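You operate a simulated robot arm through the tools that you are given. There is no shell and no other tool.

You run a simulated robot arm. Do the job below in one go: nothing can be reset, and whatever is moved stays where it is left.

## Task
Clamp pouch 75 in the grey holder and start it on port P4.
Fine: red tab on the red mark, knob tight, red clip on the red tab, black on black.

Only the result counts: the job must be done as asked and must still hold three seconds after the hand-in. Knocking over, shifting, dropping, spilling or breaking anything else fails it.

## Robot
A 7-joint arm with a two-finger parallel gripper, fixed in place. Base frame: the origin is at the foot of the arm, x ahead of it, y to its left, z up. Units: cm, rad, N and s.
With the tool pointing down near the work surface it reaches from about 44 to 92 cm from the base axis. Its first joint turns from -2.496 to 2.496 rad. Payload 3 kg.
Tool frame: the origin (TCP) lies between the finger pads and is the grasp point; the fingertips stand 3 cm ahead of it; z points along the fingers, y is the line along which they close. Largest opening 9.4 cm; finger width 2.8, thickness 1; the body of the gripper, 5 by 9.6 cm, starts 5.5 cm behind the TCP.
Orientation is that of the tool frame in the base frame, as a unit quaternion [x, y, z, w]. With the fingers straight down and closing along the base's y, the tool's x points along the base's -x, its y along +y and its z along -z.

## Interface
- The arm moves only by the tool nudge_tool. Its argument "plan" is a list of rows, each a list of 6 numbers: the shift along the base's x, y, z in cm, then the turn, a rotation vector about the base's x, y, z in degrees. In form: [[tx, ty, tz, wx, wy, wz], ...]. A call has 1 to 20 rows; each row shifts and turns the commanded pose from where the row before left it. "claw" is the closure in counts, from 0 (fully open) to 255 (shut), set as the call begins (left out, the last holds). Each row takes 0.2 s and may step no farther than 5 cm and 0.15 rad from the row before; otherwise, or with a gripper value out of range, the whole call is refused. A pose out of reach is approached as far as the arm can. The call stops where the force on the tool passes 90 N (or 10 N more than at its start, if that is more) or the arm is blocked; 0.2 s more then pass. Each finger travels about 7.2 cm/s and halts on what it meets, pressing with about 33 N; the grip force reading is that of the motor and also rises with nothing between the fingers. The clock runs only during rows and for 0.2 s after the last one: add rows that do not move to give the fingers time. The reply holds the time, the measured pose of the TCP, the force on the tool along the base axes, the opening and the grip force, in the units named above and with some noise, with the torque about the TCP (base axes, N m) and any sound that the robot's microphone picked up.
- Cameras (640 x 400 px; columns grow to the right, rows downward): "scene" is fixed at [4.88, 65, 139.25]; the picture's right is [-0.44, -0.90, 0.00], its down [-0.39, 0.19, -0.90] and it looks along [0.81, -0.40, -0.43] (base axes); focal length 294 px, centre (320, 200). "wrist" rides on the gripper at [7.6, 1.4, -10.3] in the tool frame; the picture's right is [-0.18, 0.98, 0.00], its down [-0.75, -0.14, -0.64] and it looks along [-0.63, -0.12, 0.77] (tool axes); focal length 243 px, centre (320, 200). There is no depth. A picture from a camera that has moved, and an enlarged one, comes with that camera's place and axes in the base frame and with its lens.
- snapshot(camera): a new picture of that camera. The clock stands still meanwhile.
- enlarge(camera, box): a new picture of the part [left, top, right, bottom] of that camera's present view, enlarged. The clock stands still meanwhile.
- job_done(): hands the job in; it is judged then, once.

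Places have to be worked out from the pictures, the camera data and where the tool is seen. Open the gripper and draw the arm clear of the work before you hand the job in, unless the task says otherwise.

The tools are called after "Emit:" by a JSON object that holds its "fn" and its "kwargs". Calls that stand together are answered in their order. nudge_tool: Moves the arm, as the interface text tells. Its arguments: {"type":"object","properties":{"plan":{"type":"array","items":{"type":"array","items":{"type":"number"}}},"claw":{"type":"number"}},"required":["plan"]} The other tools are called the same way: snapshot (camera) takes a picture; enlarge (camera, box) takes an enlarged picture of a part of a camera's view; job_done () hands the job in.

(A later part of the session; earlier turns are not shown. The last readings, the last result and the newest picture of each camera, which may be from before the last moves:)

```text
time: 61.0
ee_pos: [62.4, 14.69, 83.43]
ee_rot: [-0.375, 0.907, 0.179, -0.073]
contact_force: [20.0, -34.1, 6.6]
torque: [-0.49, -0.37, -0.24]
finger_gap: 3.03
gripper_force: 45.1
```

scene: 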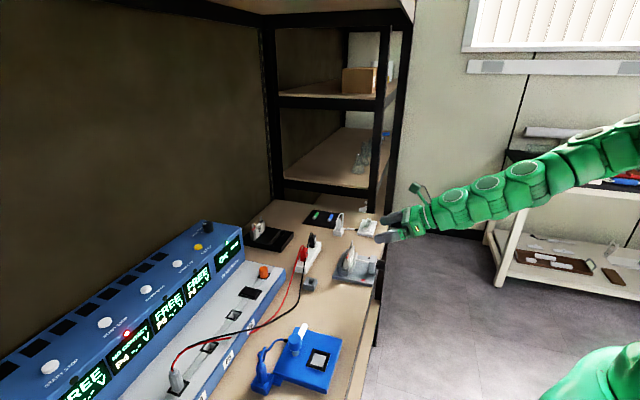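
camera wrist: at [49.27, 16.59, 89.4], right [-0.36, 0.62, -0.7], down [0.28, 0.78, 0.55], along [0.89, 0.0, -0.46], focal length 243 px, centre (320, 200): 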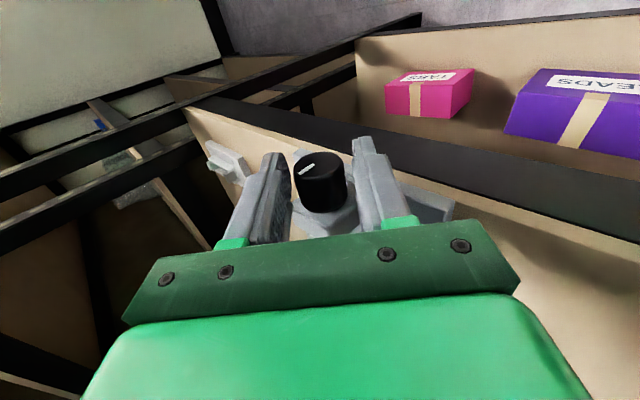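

Side force is now +38 N, so I lead the path slightly (+0.15 cm) and continue to the end of the stroke.

Emit:
{"fn": "nudge_tool", "kwargs": {"plan": [[0.1, -0.1, 0, 0, 0, 0], [0.155, -0.155, -0.1, 5.303, 5.303, 0], [0.145, -0.145, -0.13, 5.303, 5.303, 0], [0, 0, 0, 0, 0, 0]]}}

```text
time: 62.0
ee_pos: [62.56, 14.28, 83.1]
ee_rot: [-0.363, 0.874, 0.297, -0.124]
contact_force: [6.9, -16.8, -1.5]
torque: [0.23, -0.59, -1.04]
finger_gap: 3.04
gripper_force: 45.7
```

Force is low. One more step to +45°, then I check the jaw and pouch.

Emit:
{"fn": "nudge_tool", "kwargs": {"plan": [[0.135, -0.135, -0.15, 5.303, 5.303, 0], [0.12, -0.12, -0.16, 5.303, 5.303, 0], [0, 0, 0, 0, 0, 0]]}}

Emit:
{"fn": "enlarge", "kwargs": {"camera": "scene", "box": [348, 250, 372, 274]}}

Emit:
{"fn": "enlarge", "kwargs": {"camera": "wrist", "box": [240, 130, 420, 250]}}

```text
time: 62.8
ee_pos: [62.91, 14.18, 82.86]
ee_rot: [-0.343, 0.828, 0.409, -0.169]
contact_force: [-0.8, -9.7, -3.9]
torque: [0.0, -0.24, -0.99]
finger_gap: 3.0
gripper_force: 44.6
```

```text
16.00 times, centred on (360, 262) of scene
camera zoom: at [4.88, 65.0, 139.25], right [-0.44, -0.9, 0.0], down [-0.39, 0.19, -0.9], along [0.81, -0.4, -0.43], focal length 4712 px, centre (-320, -792)
```

zoom: 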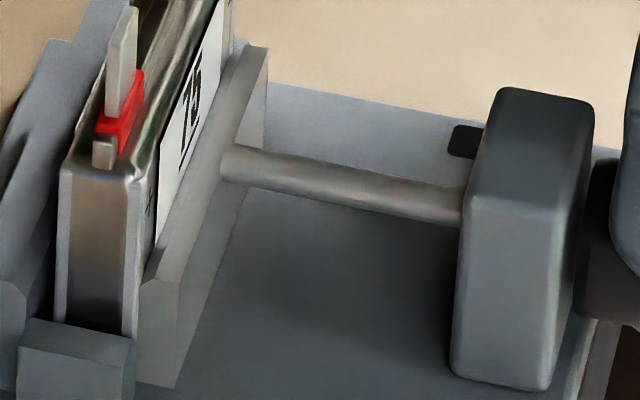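

```text
3.33 times, centred on (330, 190) of wrist
camera zoom: at [62.51, 3.78, 90.35], right [-0.29, 0.55, 0.78], down [0.95, 0.11, 0.28], along [0.07, 0.83, -0.56], focal length 809 px, centre (287, 233)
```

zoom: 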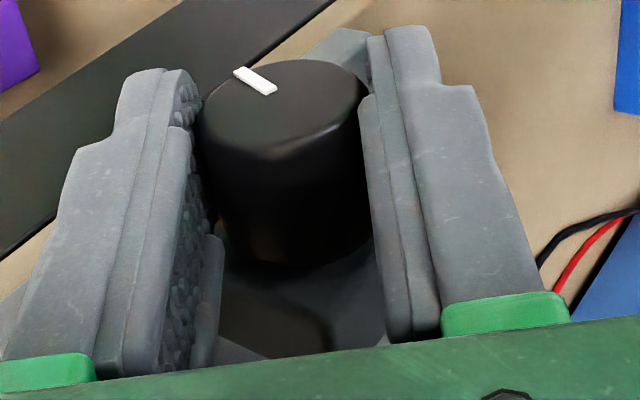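

The knob is at +52° and the jaw has reached the pouch's front face. I open, and swing back to −45° for another stroke.

Emit:
{"fn": "nudge_tool", "kwargs": {"plan": [[0, 0, 0, 0, 0, 0], [0, 0, 0, 0, 0, 0], [-0.16, 0.16, 0.22, -5.303, -5.303, 0], [-0.12, 0.12, 0.149, -5.303, -5.303, 0], [-0.133, 0.133, 0.126, -5.303, -5.303, 0], [-0.144, 0.144, 0.1, -5.303, -5.303, 0], [-0.151, 0.151, 0.073, -5.303, -5.303, 0], [-0.157, 0.157, 0.044, -5.303, -5.303, 0], [-0.16, 0.16, 0.015, -5.303, -5.303, 0], [-0.16, 0.16, -0.015, -5.303, -5.303, 0], [-0.157, 0.157, -0.044, -5.303, -5.303, 0], [-0.151, 0.151, -0.073, -5.303, -5.303, 0], [-0.144, 0.144, -0.1, -5.303, -5.303, 0], [-0.133, 0.133, -0.126, -5.303, -5.303, 0], [-0.12, 0.12, -0.149, -5.303, -5.303, 0], [0, 0, 0, 0, 0, 0]], "claw": 146}}

Emit:
{"fn": "enlarge", "kwargs": {"camera": "wrist", "box": [240, 130, 420, 250]}}

```text
time: 66.2
ee_pos: [60.91, 16.04, 83.11]
ee_rot: [-0.354, 0.853, -0.354, 0.146]
contact_force: [0.6, -0.1, -0.8]
torque: [-0.01, -0.03, -0.04]
finger_gap: 4.02
gripper_force: 0.0
```

```text
3.33 times, centred on (330, 190) of wrist
camera zoom: at [49.57, 16.7, 89.5], right [-0.36, 0.62, -0.7], down [0.28, 0.78, 0.55], along [0.89, 0.0, -0.46], focal length 809 px, centre (287, 233)
```

zoom: 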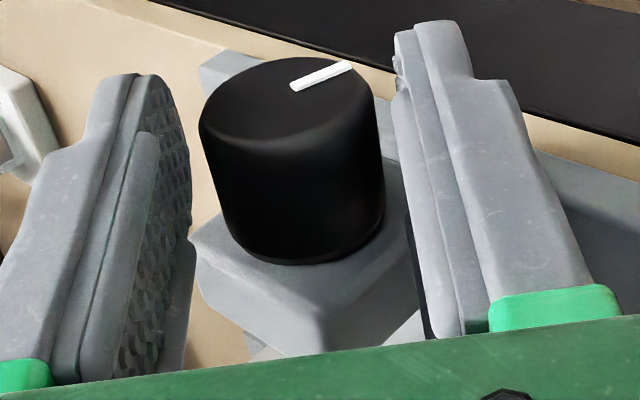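

Well placed again. Next stroke, using a slightly smaller radius in the first half and a larger one in the second, as the forces suggested.

Emit:
{"fn": "nudge_tool", "kwargs": {"plan": [[0, 0, 0, 0, 0, 0], [0, 0, 0, 0, 0, 0], [0, 0, 0, 0, 0, 0], [0.1, -0.1, 0.127, 5.303, 5.303, 0], [0.112, -0.112, 0.107, 5.303, 5.303, 0], [0.122, -0.122, 0.085, 5.303, 5.303, 0], [0.128, -0.128, 0.062, 5.303, 5.303, 0], [0.134, -0.134, 0.037, 5.303, 5.303, 0], [0.136, -0.136, 0.01, 5.303, 5.303, 0], [0, 0, 0, 0, 0, 0]], "claw": 255}}

Emit:
{"fn": "enlarge", "kwargs": {"camera": "scene", "box": [348, 250, 372, 274]}}

```text
time: 68.4
ee_pos: [61.93, 15.16, 83.62]
ee_rot: [-0.383, 0.924, -0.001, 0.001]
contact_force: [20.1, -40.5, 29.0]
torque: [-0.55, -0.58, -1.29]
finger_gap: 3.08
gripper_force: 45.0
```

```text
16.00 times, centred on (360, 262) of scene
camera zoom: at [4.88, 65.0, 139.25], right [-0.44, -0.9, 0.0], down [-0.39, 0.19, -0.9], along [0.81, -0.4, -0.43], focal length 4712 px, centre (-320, -792)
```

zoom: 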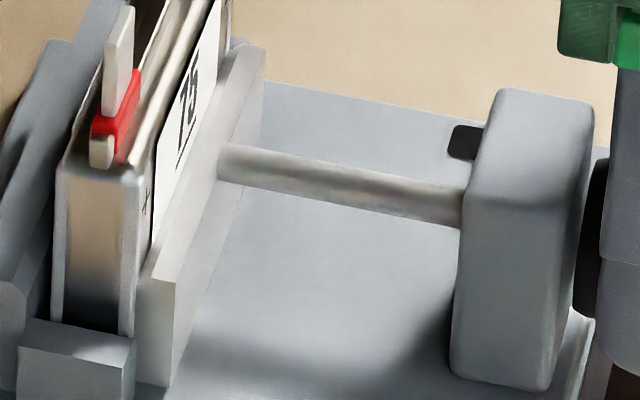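

The pouch is now being pushed toward the wall by the jaw. I relieve the +43 N side force and continue the stroke.

Emit:
{"fn": "nudge_tool", "kwargs": {"plan": [[0.14, -0.14, 0.08, 0, 0, 0], [0.16, -0.16, -0.015, 5.303, 5.303, 0], [0.157, -0.157, -0.044, 5.303, 5.303, 0], [0.151, -0.151, -0.073, 5.303, 5.303, 0], [0, 0, 0, 0, 0, 0]]}}

```text
time: 69.6
ee_pos: [62.37, 14.75, 83.31]
ee_rot: [-0.376, 0.906, 0.181, -0.076]
contact_force: [12.3, -6.9, -16.5]
torque: [0.06, -0.57, -0.95]
finger_gap: 3.05
gripper_force: 44.9
```

Forces are modest; I continue to +52°.

Emit:
{"fn": "nudge_tool", "kwargs": {"plan": [[0.15, -0.15, -0.11, 5.303, 5.303, 0], [0.14, -0.14, -0.135, 5.303, 5.303, 0], [0.125, -0.125, -0.155, 5.303, 5.303, 0], [0.115, -0.115, -0.17, 5.303, 5.303, 0], [0, 0, 0, 0, 0, 0]]}}

Emit:
{"fn": "enlarge", "kwargs": {"camera": "scene", "box": [348, 250, 372, 274]}}

Emit:
{"fn": "enlarge", "kwargs": {"camera": "wrist", "box": [240, 130, 420, 250]}}

```text
time: 70.8
ee_pos: [62.92, 14.09, 83.07]
ee_rot: [-0.343, 0.828, 0.409, -0.169]
contact_force: [8.8, -12.4, -3.3]
torque: [0.12, -0.44, -0.98]
finger_gap: 3.03
gripper_force: 45.1
```

```text
16.00 times, centred on (360, 262) of scene
camera zoom: at [4.88, 65.0, 139.25], right [-0.44, -0.9, 0.0], down [-0.39, 0.19, -0.9], along [0.81, -0.4, -0.43], focal length 4712 px, centre (-320, -792)
```

zoom: 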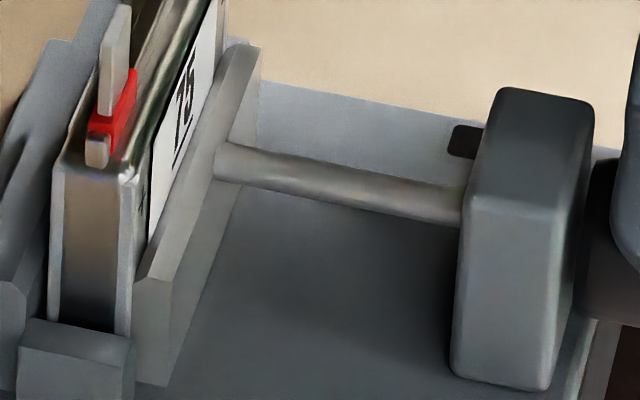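

```text
3.33 times, centred on (330, 190) of wrist
camera zoom: at [62.53, 3.73, 90.4], right [-0.29, 0.55, 0.78], down [0.95, 0.11, 0.28], along [0.07, 0.83, -0.56], focal length 809 px, centre (287, 233)
```

zoom: 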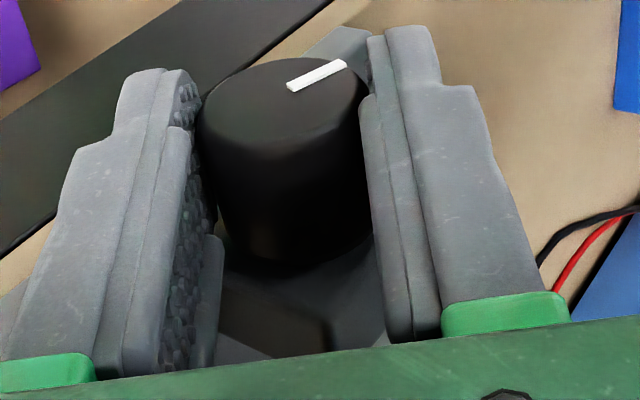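

Jaw advanced again (~0.4 cm in total). I open, swing back and do the next stroke.

Emit:
{"fn": "nudge_tool", "kwargs": {"plan": [[0, 0, 0, 0, 0, 0], [0, 0, 0, 0, 0, 0], [-0.16, 0.16, 0.2, -5.303, -5.303, 0], [-0.12, 0.12, 0.149, -5.303, -5.303, 0], [-0.133, 0.133, 0.126, -5.303, -5.303, 0], [-0.144, 0.144, 0.1, -5.303, -5.303, 0], [-0.151, 0.151, 0.073, -5.303, -5.303, 0], [-0.157, 0.157, 0.044, -5.303, -5.303, 0], [-0.16, 0.16, 0.015, -5.303, -5.303, 0], [-0.16, 0.16, -0.015, -5.303, -5.303, 0], [-0.157, 0.157, -0.044, -5.303, -5.303, 0], [-0.151, 0.151, -0.073, -5.303, -5.303, 0], [-0.144, 0.144, -0.1, -5.303, -5.303, 0], [-0.133, 0.133, -0.126, -5.303, -5.303, 0], [-0.12, 0.12, -0.149, -5.303, -5.303, 0], [0, 0, 0, 0, 0, 0]], "claw": 146}}

Emit:
{"fn": "enlarge", "kwargs": {"camera": "wrist", "box": [240, 130, 420, 250]}}

```text
time: 74.2
ee_pos: [60.95, 16.03, 83.1]
ee_rot: [-0.353, 0.854, -0.354, 0.146]
contact_force: [-0.1, -0.4, 0.1]
torque: [0.0, 0.01, 0.02]
finger_gap: 3.99
gripper_force: 0.0
```

```text
3.33 times, centred on (330, 190) of wrist
camera zoom: at [49.59, 16.6, 89.45], right [-0.36, 0.62, -0.7], down [0.28, 0.78, 0.55], along [0.89, 0.0, -0.46], focal length 809 px, centre (287, 233)
```

zoom: 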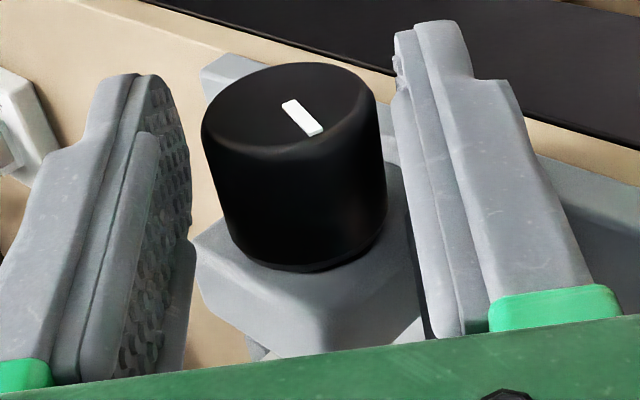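

Positioned again. I close and turn through the next stroke's first half.

Emit:
{"fn": "nudge_tool", "kwargs": {"plan": [[0, 0, 0, 0, 0, 0], [0, 0, 0, 0, 0, 0], [0, 0, 0, 0, 0, 0], [0.11, -0.11, 0.138, 5.303, 5.303, 0], [0.122, -0.122, 0.117, 5.303, 5.303, 0], [0.133, -0.133, 0.092, 5.303, 5.303, 0], [0.14, -0.14, 0.067, 5.303, 5.303, 0], [0.145, -0.145, 0.04, 5.303, 5.303, 0], [0.148, -0.148, 0.012, 5.303, 5.303, 0], [0, 0, 0, 0, 0, 0]], "claw": 255}}

Emit:
{"fn": "enlarge", "kwargs": {"camera": "wrist", "box": [240, 130, 420, 250]}}

Emit:
{"fn": "enlarge", "kwargs": {"camera": "scene", "box": [348, 250, 372, 274]}}

```text
time: 76.4
ee_pos: [61.9, 15.16, 83.62]
ee_rot: [-0.383, 0.924, 0.0, -0.001]
contact_force: [3.2, -48.1, -7.8]
torque: [-1.16, 0.19, -0.98]
finger_gap: 3.06
gripper_force: 45.1
```

```text
3.33 times, centred on (330, 190) of wrist
camera zoom: at [55.31, 10.92, 93.98], right [-0.57, 0.82, 0.0], down [0.63, 0.43, 0.64], along [0.53, 0.36, -0.77], focal length 809 px, centre (287, 233)
```

zoom: 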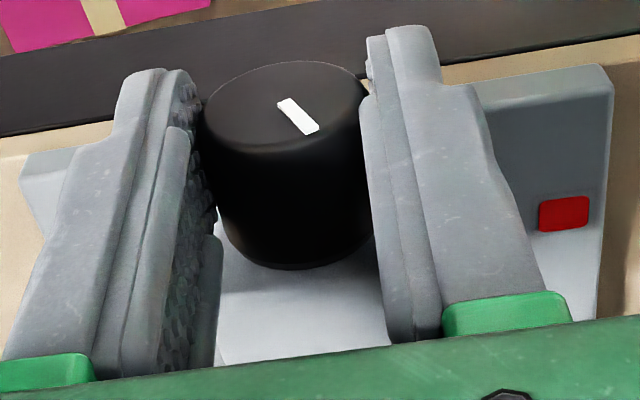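

```text
16.00 times, centred on (360, 262) of scene
camera zoom: at [4.88, 65.0, 139.25], right [-0.44, -0.9, 0.0], down [-0.39, 0.19, -0.9], along [0.81, -0.4, -0.43], focal length 4712 px, centre (-320, -792)
```

zoom: 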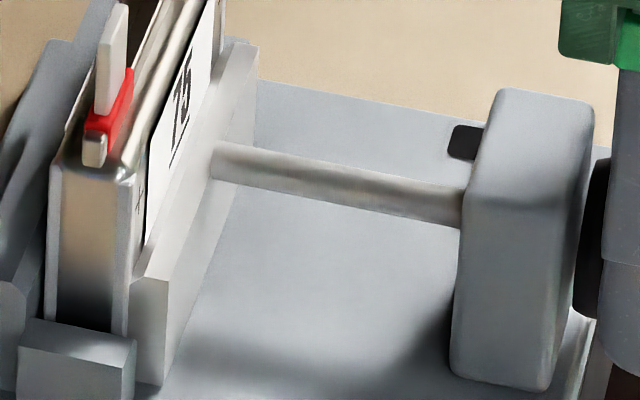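

The knob is still turning without slip. I relieve the side forces and continue the stroke.

Emit:
{"fn": "nudge_tool", "kwargs": {"plan": [[0.03, -0.15, 0, 0, 0, 0], [0.155, -0.155, -0.015, 5.303, 5.303, 0], [0.155, -0.155, -0.044, 5.303, 5.303, 0], [0.151, -0.151, -0.073, 5.303, 5.303, 0], [0, 0, 0, 0, 0, 0]]}}

Emit:
{"fn": "enlarge", "kwargs": {"camera": "wrist", "box": [240, 130, 420, 250]}}

Emit:
{"fn": "enlarge", "kwargs": {"camera": "scene", "box": [348, 250, 372, 274]}}

```text
time: 77.6
ee_pos: [62.4, 14.69, 83.54]
ee_rot: [-0.376, 0.906, 0.179, -0.074]
contact_force: [24.5, -9.6, -29.6]
torque: [-0.42, -0.49, -0.76]
finger_gap: 3.06
gripper_force: 44.9
```

```text
3.33 times, centred on (330, 190) of wrist
camera zoom: at [58.67, 7.57, 93.63], right [-0.51, 0.77, 0.38], down [0.8, 0.27, 0.54], along [0.32, 0.58, -0.75], focal length 809 px, centre (287, 233)
```

zoom: 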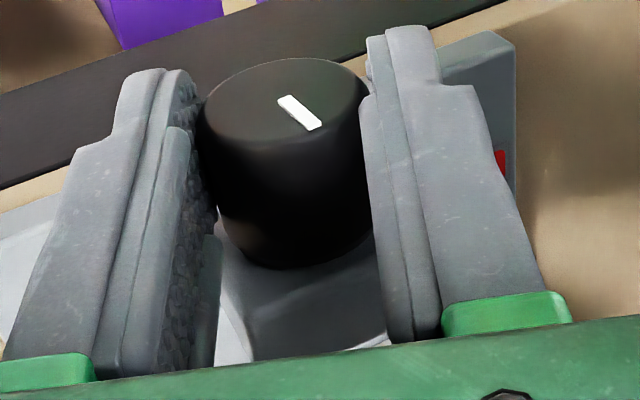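

```text
16.00 times, centred on (360, 262) of scene
camera zoom: at [4.88, 65.0, 139.25], right [-0.44, -0.9, 0.0], down [-0.39, 0.19, -0.9], along [0.81, -0.4, -0.43], focal length 4712 px, centre (-320, -792)
```

zoom: 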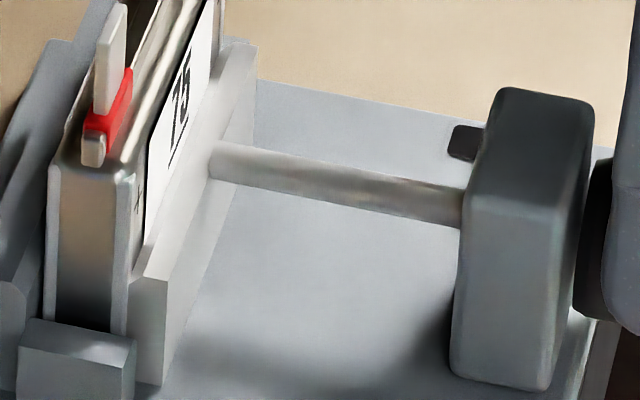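

Turning on to +52°.

Emit:
{"fn": "nudge_tool", "kwargs": {"plan": [[0.17, -0.17, -0.14, 5.303, 5.303, 0], [0.15, -0.15, -0.14, 5.303, 5.303, 0], [0.13, -0.13, -0.155, 5.303, 5.303, 0], [0.115, -0.115, -0.17, 5.303, 5.303, 0], [0, 0, 0, 0, 0, 0]]}}

Emit:
{"fn": "enlarge", "kwargs": {"camera": "wrist", "box": [240, 130, 420, 250]}}

Emit:
{"fn": "enlarge", "kwargs": {"camera": "scene", "box": [348, 250, 372, 274]}}

```text
time: 78.8
ee_pos: [63.01, 14.17, 82.96]
ee_rot: [-0.344, 0.828, 0.409, -0.17]
contact_force: [-4.3, 3.7, -3.5]
torque: [0.19, -0.37, -0.71]
finger_gap: 3.05
gripper_force: 45.1
```

```text
3.33 times, centred on (330, 190) of wrist
camera zoom: at [62.47, 3.73, 90.34], right [-0.29, 0.55, 0.78], down [0.95, 0.11, 0.28], along [0.06, 0.83, -0.56], focal length 809 px, centre (287, 233)
```

zoom: 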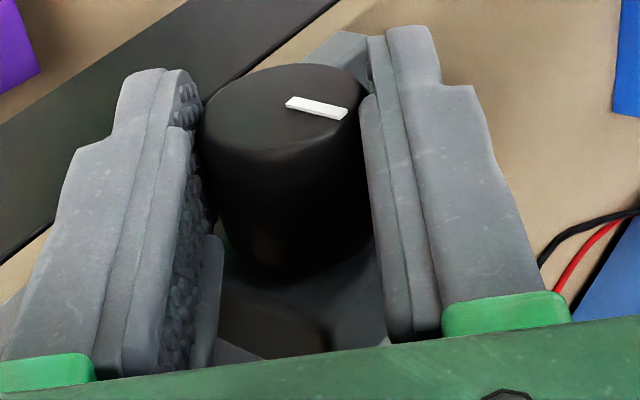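

```text
16.00 times, centred on (360, 262) of scene
camera zoom: at [4.88, 65.0, 139.25], right [-0.44, -0.9, 0.0], down [-0.39, 0.19, -0.9], along [0.81, -0.4, -0.43], focal length 4712 px, centre (-320, -792)
```

zoom: 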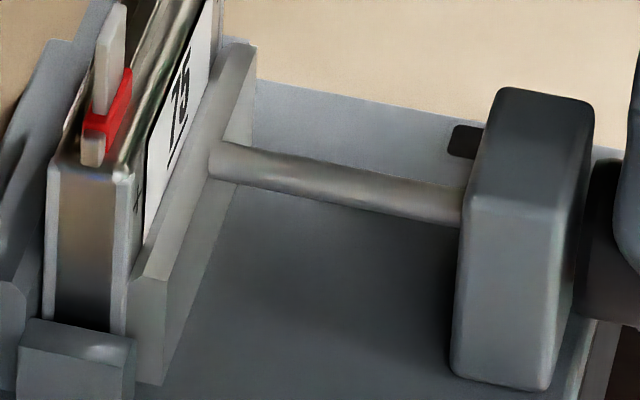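

The pointer has now lagged behind the fingers, i.e. the knob stopped and the pads slipped — the pouch is clamped. I open and swing back partway to verify with one more tightening try.

Emit:
{"fn": "nudge_tool", "kwargs": {"plan": [[0, 0, 0, 0, 0, 0], [0, 0, 0, 0, 0, 0], [0, 0, 0, 0, 0, 0]], "claw": 146}}

Emit:
{"fn": "enlarge", "kwargs": {"camera": "wrist", "box": [240, 130, 420, 250]}}

Emit:
{"fn": "nudge_tool", "kwargs": {"plan": [[-0.16, 0.16, 0.2, -5.303, -5.303, 0], [-0.12, 0.12, 0.149, -5.303, -5.303, 0], [-0.133, 0.133, 0.126, -5.303, -5.303, 0], [-0.144, 0.144, 0.1, -5.303, -5.303, 0], [-0.151, 0.151, 0.073, -5.303, -5.303, 0], [-0.157, 0.157, 0.044, -5.303, -5.303, 0], [-0.16, 0.16, 0.015, -5.303, -5.303, 0], [-0.16, 0.16, -0.015, -5.303, -5.303, 0], [-0.157, 0.157, -0.044, -5.303, -5.303, 0], [-0.151, 0.151, -0.073, -5.303, -5.303, 0], [-0.144, 0.144, -0.1, -5.303, -5.303, 0], [-0.133, 0.133, -0.126, -5.303, -5.303, 0], [-0.12, 0.12, -0.149, -5.303, -5.303, 0], [0, 0, 0, 0, 0, 0]]}}

Emit:
{"fn": "enlarge", "kwargs": {"camera": "wrist", "box": [240, 130, 420, 250]}}

```text
time: 79.6
ee_pos: [62.93, 14.02, 82.92]
ee_rot: [-0.345, 0.828, 0.408, -0.169]
contact_force: [-0.2, 1.0, -0.1]
torque: [0.01, -0.02, 0.03]
finger_gap: 3.99
gripper_force: 0.0
```

```text
3.33 times, centred on (330, 190) of wrist
camera zoom: at [62.5, 3.69, 90.39], right [-0.29, 0.55, 0.78], down [0.95, 0.11, 0.28], along [0.07, 0.83, -0.56], focal length 809 px, centre (287, 233)
```

zoom: 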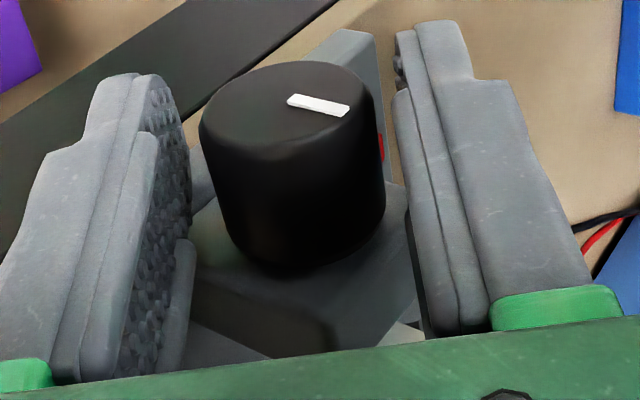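

```text
time: 82.6
ee_pos: [61.08, 15.95, 83.13]
ee_rot: [-0.354, 0.853, -0.354, 0.147]
contact_force: [0.5, 0.4, 0.4]
torque: [0.03, 0.01, -0.03]
finger_gap: 3.99
gripper_force: 0.0
```

```text
3.33 times, centred on (330, 190) of wrist
camera zoom: at [49.61, 16.52, 89.39], right [-0.36, 0.62, -0.7], down [0.28, 0.78, 0.55], along [0.89, 0.0, -0.46], focal length 809 px, centre (287, 233)
```

zoom: 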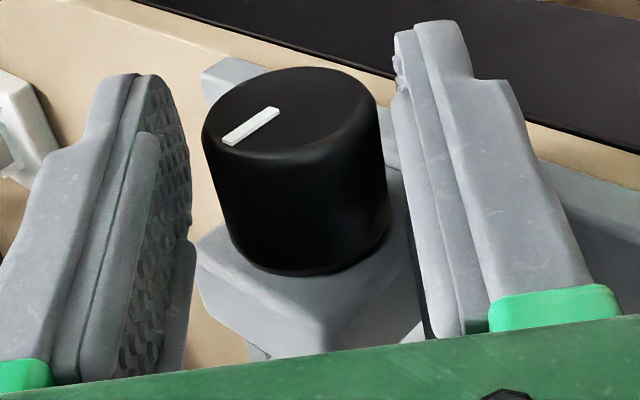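

The knob held its angle after release. I grip again and try turning 37° further to confirm it is tight.

Emit:
{"fn": "nudge_tool", "kwargs": {"plan": [[0, 0, 0, 0, 0, 0], [0, 0, 0, 0, 0, 0], [0, 0, 0, 0, 0, 0], [0.115, -0.115, 0.143, 5.303, 5.303, 0], [0.128, -0.128, 0.12, 5.303, 5.303, 0], [0.138, -0.138, 0.096, 5.303, 5.303, 0], [0.145, -0.145, 0.07, 5.303, 5.303, 0], [0.15, -0.15, 0.04, 5.303, 5.303, 0], [0, 0, 0, 0, 0, 0]], "claw": 255}}

Emit:
{"fn": "enlarge", "kwargs": {"camera": "wrist", "box": [240, 130, 420, 250]}}

Emit:
{"fn": "enlarge", "kwargs": {"camera": "scene", "box": [348, 250, 372, 274]}}

```text
time: 84.6
ee_pos: [61.63, 15.27, 83.57]
ee_rot: [-0.383, 0.921, -0.06, 0.024]
contact_force: [-16.9, 27.8, -27.5]
torque: [0.55, -0.64, 0.24]
finger_gap: 3.03
gripper_force: 45.2
```

```text
3.33 times, centred on (330, 190) of wrist
camera zoom: at [54.18, 11.93, 93.61], right [-0.56, 0.82, -0.13], down [0.57, 0.49, 0.65], along [0.6, 0.29, -0.75], focal length 809 px, centre (287, 233)
```

zoom: 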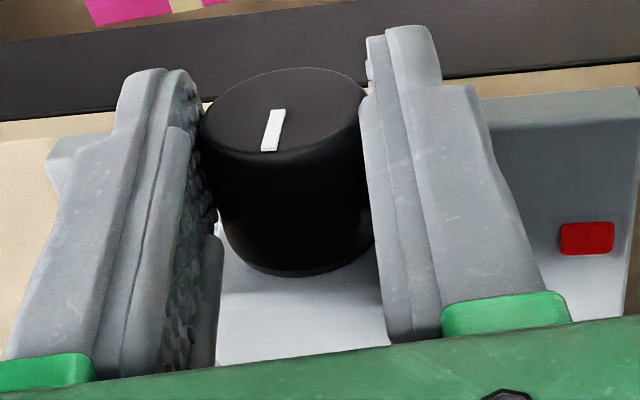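

```text
16.00 times, centred on (360, 262) of scene
camera zoom: at [4.88, 65.0, 139.25], right [-0.44, -0.9, 0.0], down [-0.39, 0.19, -0.9], along [0.81, -0.4, -0.43], focal length 4712 px, centre (-320, -792)
```

zoom: 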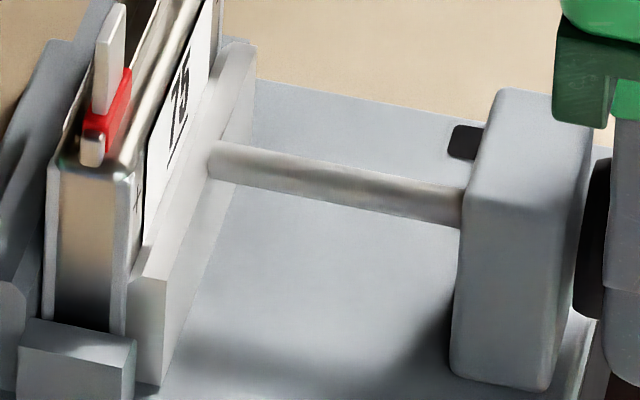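

The fingers slipped again while the knob and jaw stayed put, so the knob is tight. I release, straighten the tool and lift away.

Emit:
{"fn": "nudge_tool", "kwargs": {"plan": [[0, 0, 0, 0, 0, 0], [0, 0, 0, 0, 0, 0], [0.15, -0.15, 0.01, 5.303, 5.303, 0], [0, 0, 0, 0, 0, 0]], "claw": 120}}

Emit:
{"fn": "nudge_tool", "kwargs": {"plan": [[0, 0, 1, 0, 0, 0], [0, 0, 2, 0, 0, 0], [0, 0, 3, 0, 0, 0], [0, 0, 4, 0, 0, 0], [0, 0, 4, 0, 0, 0], [-1.5, -1.5, 3, 0, 0, 0], [0, 0, 0, 0, 0, 0], [0, 0, 0, 0, 0, 0]], "claw": 0}}

Emit:
{"fn": "snapshot", "kwargs": {"camera": "wrist"}}

Emit:
{"fn": "enlarge", "kwargs": {"camera": "wrist", "box": [260, 60, 420, 180]}}

Emit:
{"fn": "enlarge", "kwargs": {"camera": "scene", "box": [290, 215, 400, 290]}}

```text
time: 85.6
ee_pos: [61.85, 15.12, 83.7]
ee_rot: [-0.383, 0.924, 0.0, 0.0]
contact_force: [0.2, 1.0, -0.1]
torque: [-0.01, 0.02, -0.01]
finger_gap: 4.98
gripper_force: 0.1
```

```text
time: 87.4
ee_pos: [60.1, 13.62, 100.6]
ee_rot: [-0.384, 0.923, 0.0, -0.001]
contact_force: [0.5, -0.5, -0.7]
torque: [0.01, -0.02, 0.0]
finger_gap: 9.41
gripper_force: 0.1
```

```text
taken
camera wrist: at [53.56, 9.38, 110.94], right [-0.57, 0.82, 0.0], down [0.63, 0.43, 0.64], along [0.53, 0.36, -0.77], focal length 243 px, centre (320, 200)
```

wrist: 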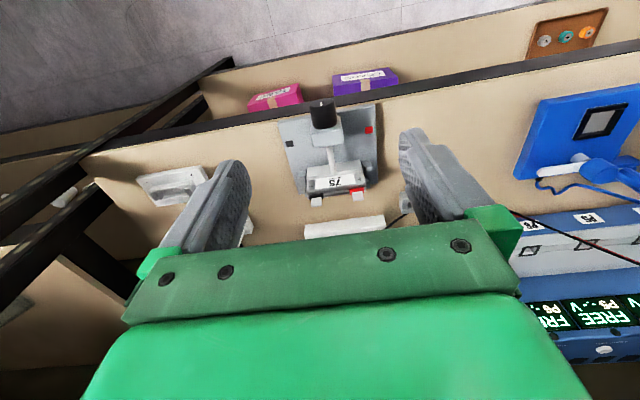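

```text
3.33 times, centred on (340, 120) of wrist
camera zoom: at [53.56, 9.38, 110.94], right [-0.57, 0.82, 0.0], down [0.63, 0.43, 0.64], along [0.53, 0.36, -0.77], focal length 809 px, centre (253, 467)
```

zoom: 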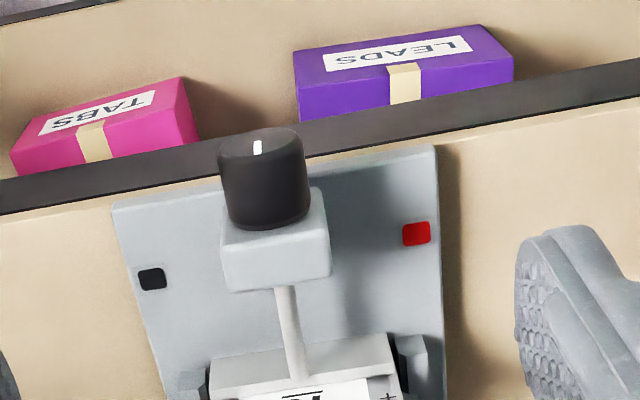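

```text
5.33 times, centred on (345, 252) of scene
camera zoom: at [4.88, 65.0, 139.25], right [-0.44, -0.9, 0.0], down [-0.39, 0.19, -0.9], along [0.81, -0.4, -0.43], focal length 1570 px, centre (187, -80)
```

zoom: 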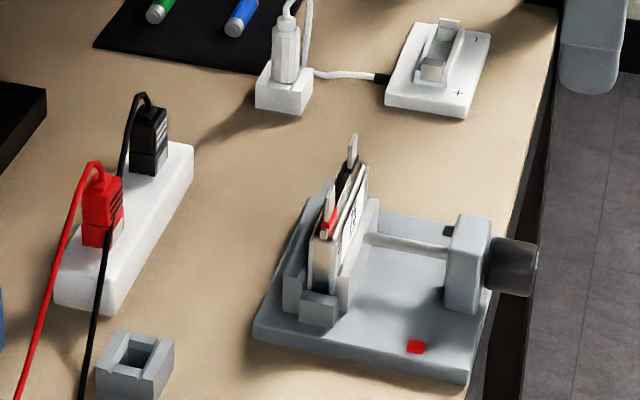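

The pouch is clamped with red tab on the red-mark side. Now the clips: I zoom in on them to see how they sit and how to grip them.

Emit:
{"fn": "enlarge", "kwargs": {"camera": "scene", "box": [296, 226, 332, 262]}}

Emit:
{"fn": "nudge_tool", "kwargs": {"plan": [[3, 3, 0.5, 0, 0, 0], [3, 3, 0, 0, 0, 0], [3, 3, 0, 0, 0, 0], [3, 1, 0, 0, 0, 0], [0, 0, 0, 0, 0, 0], [0, 0, 0, 0, 0, 0]]}}

Emit:
{"fn": "snapshot", "kwargs": {"camera": "wrist"}}

Emit:
{"fn": "enlarge", "kwargs": {"camera": "wrist", "box": [240, 50, 400, 150]}}

```text
11.11 times, centred on (314, 244) of scene
camera zoom: at [4.88, 65.0, 139.25], right [-0.44, -0.9, 0.0], down [-0.39, 0.19, -0.9], along [0.81, -0.4, -0.43], focal length 3272 px, centre (387, -289)
```

zoom: 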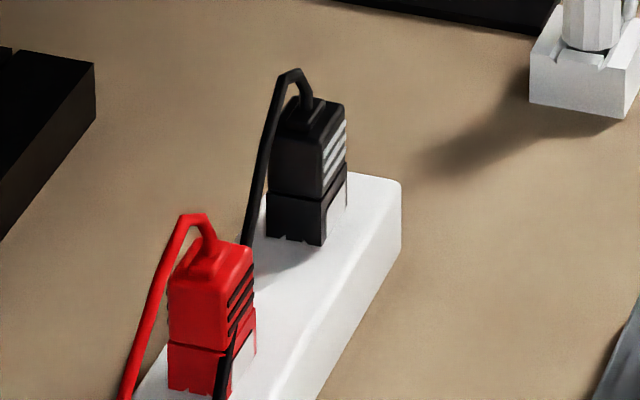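

```text
time: 88.8
ee_pos: [72.22, 23.87, 101.09]
ee_rot: [-0.384, 0.923, -0.001, -0.001]
contact_force: [0.9, 0.1, -0.6]
torque: [-0.04, -0.02, 0.02]
finger_gap: 9.39
gripper_force: 0.0
```

```text
taken
camera wrist: at [65.73, 19.54, 111.42], right [-0.57, 0.82, 0.0], down [0.63, 0.43, 0.64], along [0.53, 0.36, -0.77], focal length 243 px, centre (320, 200)
```

wrist: 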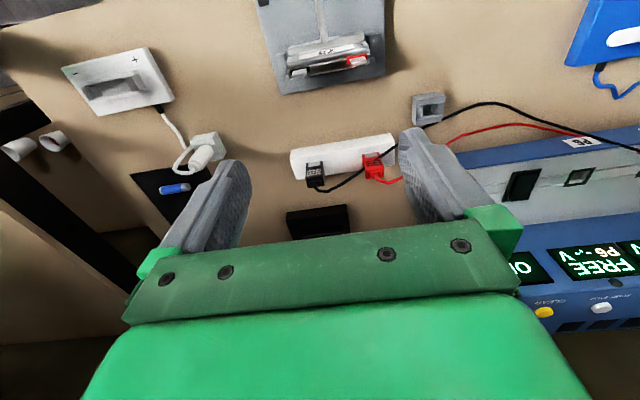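

```text
4.00 times, centred on (320, 100) of wrist
camera zoom: at [65.73, 19.54, 111.42], right [-0.57, 0.82, 0.0], down [0.63, 0.43, 0.64], along [0.53, 0.36, -0.77], focal length 970 px, centre (320, 600)
```

zoom: 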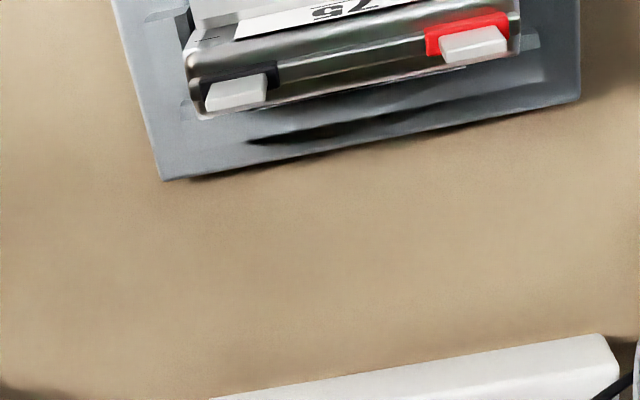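

Each clip is a block with a ribbed grip section facing the arm/back (n direction) and a jaw slit below. I turn the tool 90° so the fingers close along n, moving to a viewing spot beside the clips.

Emit:
{"fn": "nudge_tool", "kwargs": {"plan": [[0.2, 1.3, 0, 0, 0, -8.18], [0.2, 1.3, 0, 0, 0, -8.18], [0.2, 1.3, 0, 0, 0, -8.18], [0.2, 1.3, 0, 0, 0, -8.18], [0.2, 1.3, 0, 0, 0, -8.18], [0.2, 1.3, 0, 0, 0, -8.18], [0.2, 1.3, 0, 0, 0, -8.18], [0.2, 1.3, 0, 0, 0, -8.18], [0.2, 1.2, 0, 0, 0, -8.18], [0.2, 1, 0, 0, 0, -8.18], [0, 1, 0, 0, 0, -8.2], [0, 0, 0, 0, 0, 0], [0, 0, 0, 0, 0, 0]]}}

Emit:
{"fn": "snapshot", "kwargs": {"camera": "wrist"}}

Emit:
{"fn": "enlarge", "kwargs": {"camera": "wrist", "box": [260, 60, 420, 180]}}

```text
time: 91.6
ee_pos: [74.27, 37.29, 101.06]
ee_rot: [0.382, 0.924, -0.001, -0.001]
contact_force: [-1.0, 0.5, 0.1]
torque: [0.0, 0.01, 0.02]
finger_gap: 9.41
gripper_force: 0.0
```

```text
taken
camera wrist: at [69.72, 43.76, 111.39], right [0.83, 0.56, 0.0], down [0.43, -0.63, 0.64], along [0.36, -0.53, -0.77], focal length 243 px, centre (320, 200)
```

wrist: 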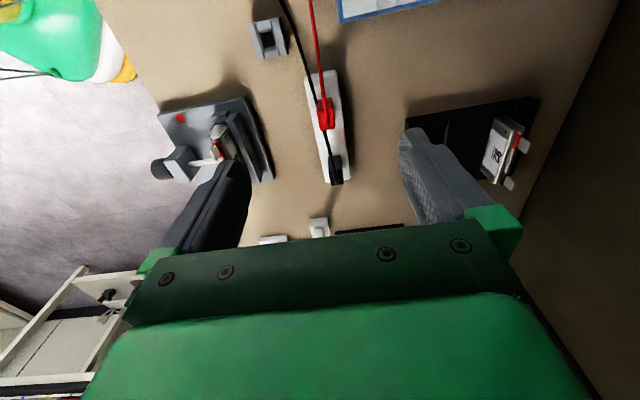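

```text
3.33 times, centred on (340, 120) of wrist
camera zoom: at [69.72, 43.76, 111.39], right [0.83, 0.56, 0.0], down [0.43, -0.63, 0.64], along [0.36, -0.53, -0.77], focal length 809 px, centre (253, 467)
```

zoom: 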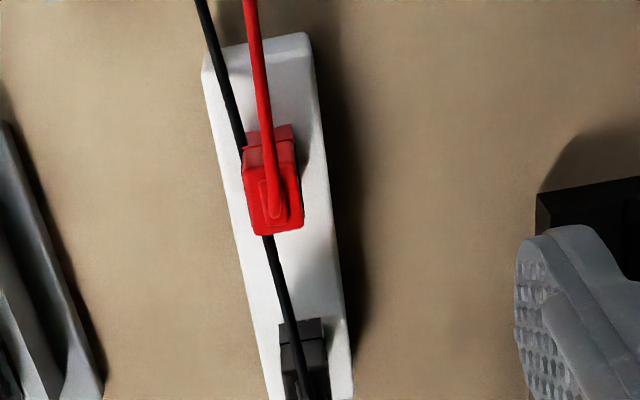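

Black clip is at about n≈79.0, e≈36.75, red at e≈28.8 (tops z≈84.9); the cables lead off toward −e, so fingers closing along n avoid them. The black cable runs past the red clip, so I take black first; I hover above it.

Emit:
{"fn": "nudge_tool", "kwargs": {"plan": [[2.6, -2.5, -1, 0, 0, 0], [2.6, -2.5, -2, 0, 0, 0], [2.6, -2.5, -2, 0, 0, 0], [0, 0, -1, 0, 0, 0], [0, 0, 0, 0, 0, 0], [0, 0, 0, 0, 0, 0]]}}

Emit:
{"fn": "snapshot", "kwargs": {"camera": "wrist"}}

Emit:
{"fn": "enlarge", "kwargs": {"camera": "wrist", "box": [270, 80, 370, 160]}}

Emit:
{"fn": "enlarge", "kwargs": {"camera": "scene", "box": [290, 215, 340, 265]}}

```text
time: 93.0
ee_pos: [82.09, 29.67, 95.15]
ee_rot: [0.383, 0.924, 0.001, 0.0]
contact_force: [0.8, -0.5, 0.1]
torque: [0.0, 0.0, -0.01]
finger_gap: 9.4
gripper_force: 0.0
```

```text
taken
camera wrist: at [77.59, 36.13, 105.52], right [0.82, 0.57, 0.0], down [0.43, -0.63, 0.64], along [0.36, -0.53, -0.77], focal length 243 px, centre (320, 200)
```

wrist: 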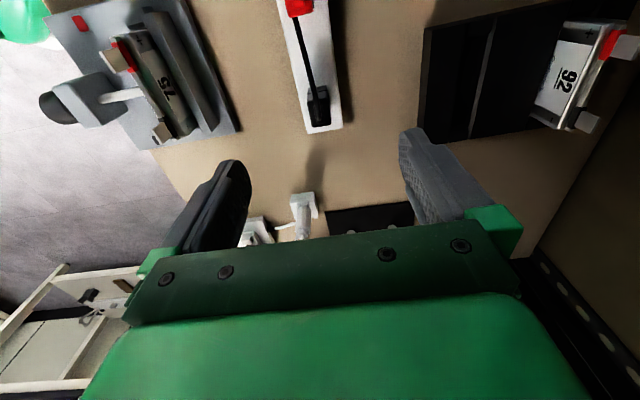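

```text
5.00 times, centred on (320, 120) of wrist
camera zoom: at [77.59, 36.13, 105.52], right [0.82, 0.57, 0.0], down [0.43, -0.63, 0.64], along [0.36, -0.53, -0.77], focal length 1213 px, centre (320, 600)
```

zoom: 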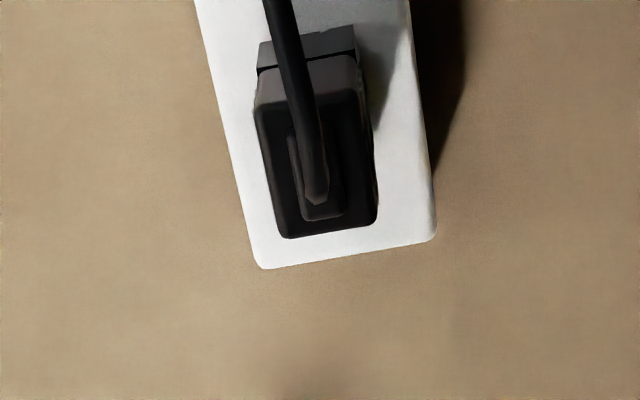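

```text
8.00 times, centred on (315, 240) of scene
camera zoom: at [4.88, 65.0, 139.25], right [-0.44, -0.9, 0.0], down [-0.39, 0.19, -0.9], along [0.81, -0.4, -0.43], focal length 2356 px, centre (360, -120)
```

zoom: 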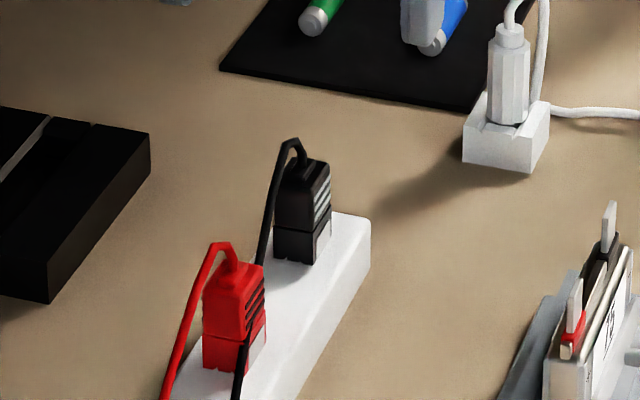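

The black clip spans n 78.16–79.85, e 35.6–37.9, aligned with the bar. I lower onto its upper section with the fingers partly open.

Emit:
{"fn": "nudge_tool", "kwargs": {"plan": [[-0.13, 0.13, -2, 0, 0, 0], [0, 0, -2.5, 0, 0, 0], [0, 0, -2.5, 0, 0, 0], [0, 0, -1.8, 0, 0, 0], [0, 0, -1.1, 0, 0, 0], [0, 0, 0, 0, 0, 0]], "claw": 140}}

Emit:
{"fn": "enlarge", "kwargs": {"camera": "wrist", "box": [230, 110, 410, 230]}}

Emit:
{"fn": "enlarge", "kwargs": {"camera": "scene", "box": [290, 215, 340, 265]}}

```text
time: 94.4
ee_pos: [82.01, 29.64, 85.17]
ee_rot: [0.382, 0.924, 0.001, -0.001]
contact_force: [0.4, 1.0, -0.5]
torque: [-0.02, 0.02, 0.02]
finger_gap: 4.24
gripper_force: 0.0
```

```text
3.33 times, centred on (320, 170) of wrist
camera zoom: at [77.47, 36.24, 95.53], right [0.82, 0.57, 0.0], down [0.43, -0.63, 0.64], along [0.36, -0.53, -0.77], focal length 809 px, centre (320, 300)
```

zoom: 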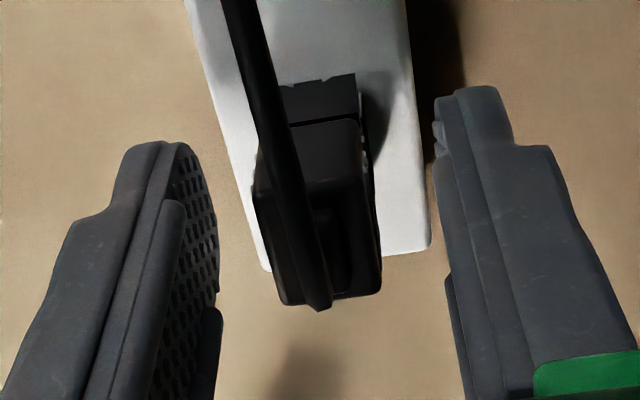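

```text
8.00 times, centred on (315, 240) of scene
camera zoom: at [4.88, 65.0, 139.25], right [-0.44, -0.9, 0.0], down [-0.39, 0.19, -0.9], along [0.81, -0.4, -0.43], focal length 2356 px, centre (360, -120)
```

zoom: 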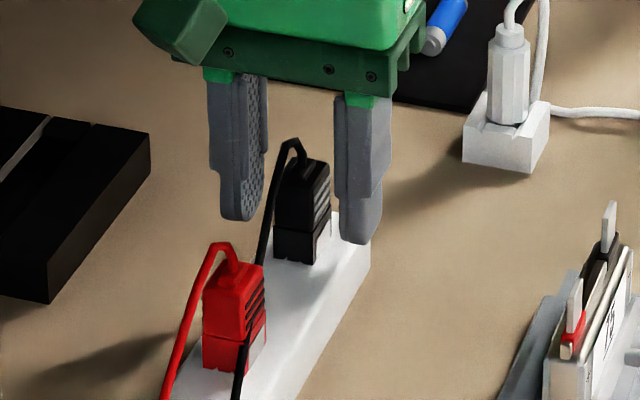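

Fingers are placed around the black clip's ribbed section, clear of the bar and cable. I close on it.

Emit:
{"fn": "nudge_tool", "kwargs": {"plan": [[0, 0, 0, 0, 0, 0], [0, 0, 0, 0, 0, 0], [0, 0, 0, 0, 0, 0], [0, 0, 0, 0, 0, 0]], "claw": 255}}

Emit:
{"fn": "enlarge", "kwargs": {"camera": "scene", "box": [290, 215, 340, 265]}}

Emit:
{"fn": "enlarge", "kwargs": {"camera": "wrist", "box": [230, 110, 410, 230]}}

```text
time: 95.4
ee_pos: [82.04, 29.75, 85.18]
ee_rot: [0.382, 0.924, 0.0, 0.001]
contact_force: [1.4, 0.5, 14.9]
torque: [0.01, 0.0, -0.04]
finger_gap: 1.7
gripper_force: 33.2
```

```text
8.00 times, centred on (315, 240) of scene
camera zoom: at [4.88, 65.0, 139.25], right [-0.44, -0.9, 0.0], down [-0.39, 0.19, -0.9], along [0.81, -0.4, -0.43], focal length 2356 px, centre (360, -120)
```

zoom: 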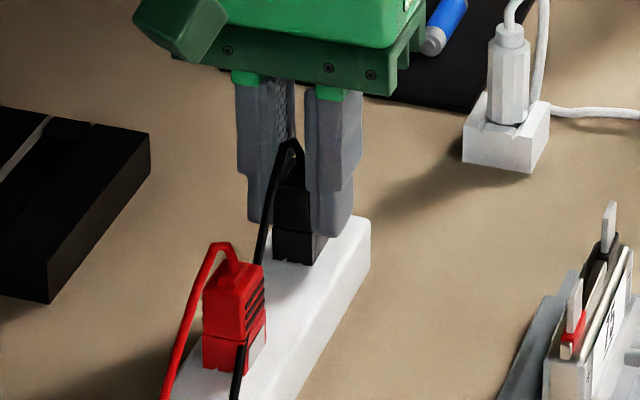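

```text
3.33 times, centred on (320, 170) of wrist
camera zoom: at [77.48, 36.24, 95.6], right [0.82, 0.57, 0.0], down [0.43, -0.63, 0.64], along [0.36, -0.53, -0.77], focal length 809 px, centre (320, 300)
```

zoom: 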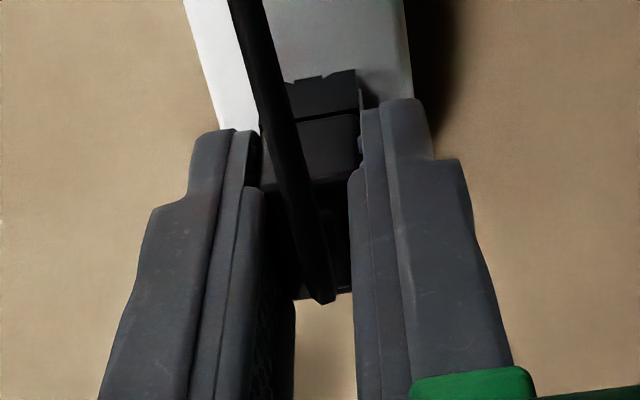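

Gripped (1.7 cm wide). I lift it slowly off the parking bar.

Emit:
{"fn": "nudge_tool", "kwargs": {"plan": [[0, 0, 0.3, 0, 0, 0], [0, 0, 0.4, 0, 0, 0], [0, 0, 0.6, 0, 0, 0], [0, 0, 1, 0, 0, 0], [0, 0, 1.5, 0, 0, 0], [0, 0, 0, 0, 0, 0]]}}

Emit:
{"fn": "enlarge", "kwargs": {"camera": "scene", "box": [290, 205, 350, 265]}}

Emit:
{"fn": "enlarge", "kwargs": {"camera": "wrist", "box": [230, 80, 410, 230]}}

```text
time: 96.8
ee_pos: [81.99, 29.83, 89.06]
ee_rot: [0.382, 0.924, -0.001, -0.001]
contact_force: [-0.4, 1.0, -1.3]
torque: [0.0, -0.01, 0.03]
finger_gap: 1.69
gripper_force: 32.8
```

```text
6.67 times, centred on (320, 235) of scene
camera zoom: at [4.88, 65.0, 139.25], right [-0.44, -0.9, 0.0], down [-0.39, 0.19, -0.9], along [0.81, -0.4, -0.43], focal length 1963 px, centre (320, -33)
```

zoom: 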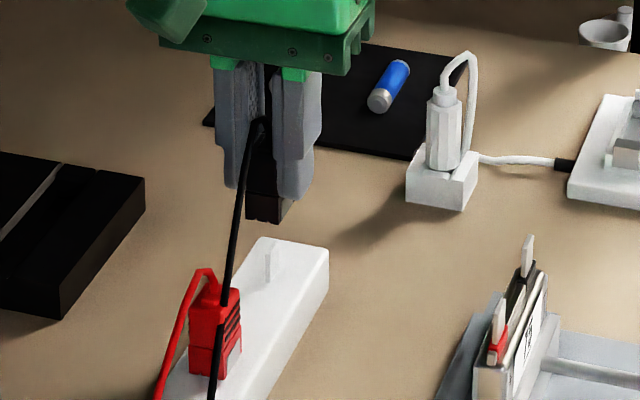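

```text
2.67 times, centred on (320, 155) of wrist
camera zoom: at [77.52, 36.28, 99.45], right [0.82, 0.57, 0.0], down [0.43, -0.63, 0.64], along [0.36, -0.53, -0.77], focal length 647 px, centre (320, 320)
```

zoom: 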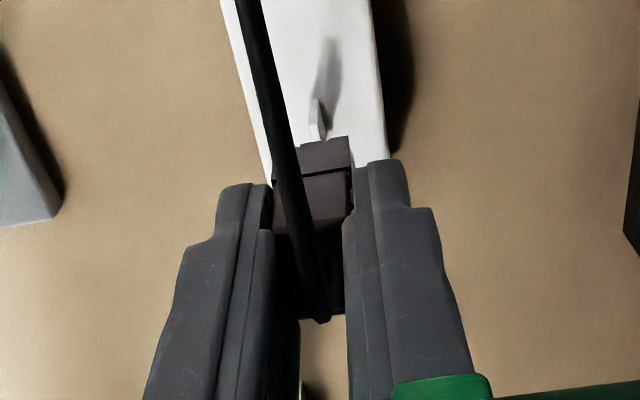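

The clip came off a thin upright blade on the bar (same orientation as the pouch tabs). I raise it and carry it over the black tab of the pouch.

Emit:
{"fn": "nudge_tool", "kwargs": {"plan": [[0, 0, 2.5, 0, 0, 0], [0, 0, 3, 0, 0, 0], [0, 0, 3, 0, 0, 0], [-2.06, -1.75, 0, 0, 0, 0], [-2.06, -1.75, 0, 0, 0, 0], [-2.06, -1.75, 0, 0, 0, 0], [-2.06, -1.75, 0, 0, 0, 0], [-2.06, -1.74, 0, 0, 0, 0], [0, 0, 0, 0, 0, 0], [0, 0, 0, 0, 0, 0]]}}

Emit:
{"fn": "snapshot", "kwargs": {"camera": "wrist"}}

Emit:
{"fn": "enlarge", "kwargs": {"camera": "wrist", "box": [230, 60, 410, 200]}}

Emit:
{"fn": "enlarge", "kwargs": {"camera": "scene", "box": [310, 205, 390, 285]}}

```text
time: 99.0
ee_pos: [71.7, 21.09, 97.4]
ee_rot: [0.383, 0.924, 0.0, -0.001]
contact_force: [0.5, 0.2, -0.2]
torque: [0.04, -0.04, -0.02]
finger_gap: 1.69
gripper_force: 32.8
```

```text
taken
camera wrist: at [67.18, 27.68, 107.91], right [0.82, 0.57, 0.0], down [0.43, -0.63, 0.64], along [0.36, -0.53, -0.77], focal length 243 px, centre (320, 200)
```

wrist: 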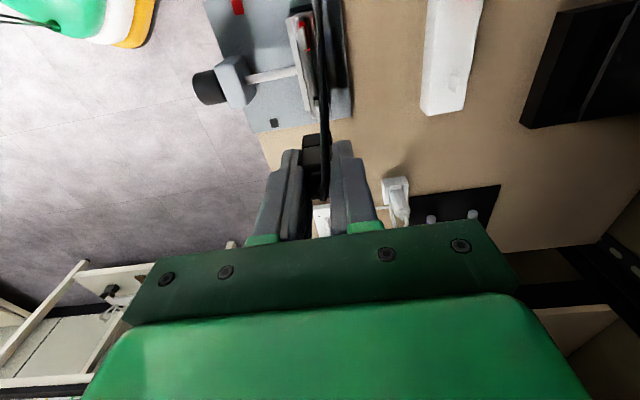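

```text
2.86 times, centred on (320, 130) of wrist
camera zoom: at [67.18, 27.68, 107.91], right [0.82, 0.57, 0.0], down [0.43, -0.63, 0.64], along [0.36, -0.53, -0.77], focal length 693 px, centre (320, 400)
```

zoom: 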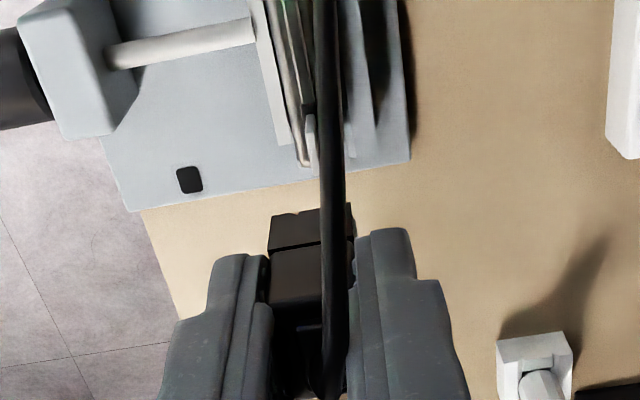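

```text
5.00 times, centred on (350, 245) of scene
camera zoom: at [4.88, 65.0, 139.25], right [-0.44, -0.9, 0.0], down [-0.39, 0.19, -0.9], along [0.81, -0.4, -0.43], focal length 1472 px, centre (170, -25)
```

zoom: 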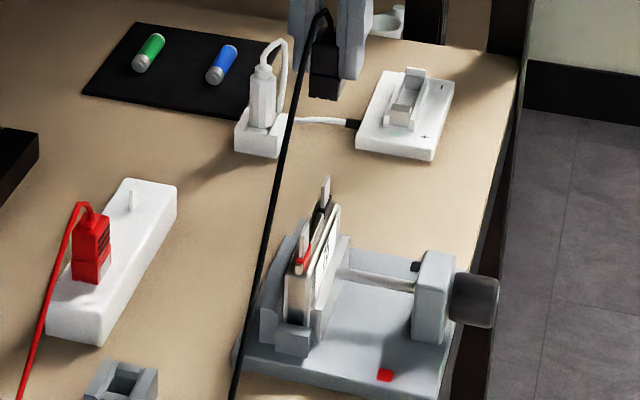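

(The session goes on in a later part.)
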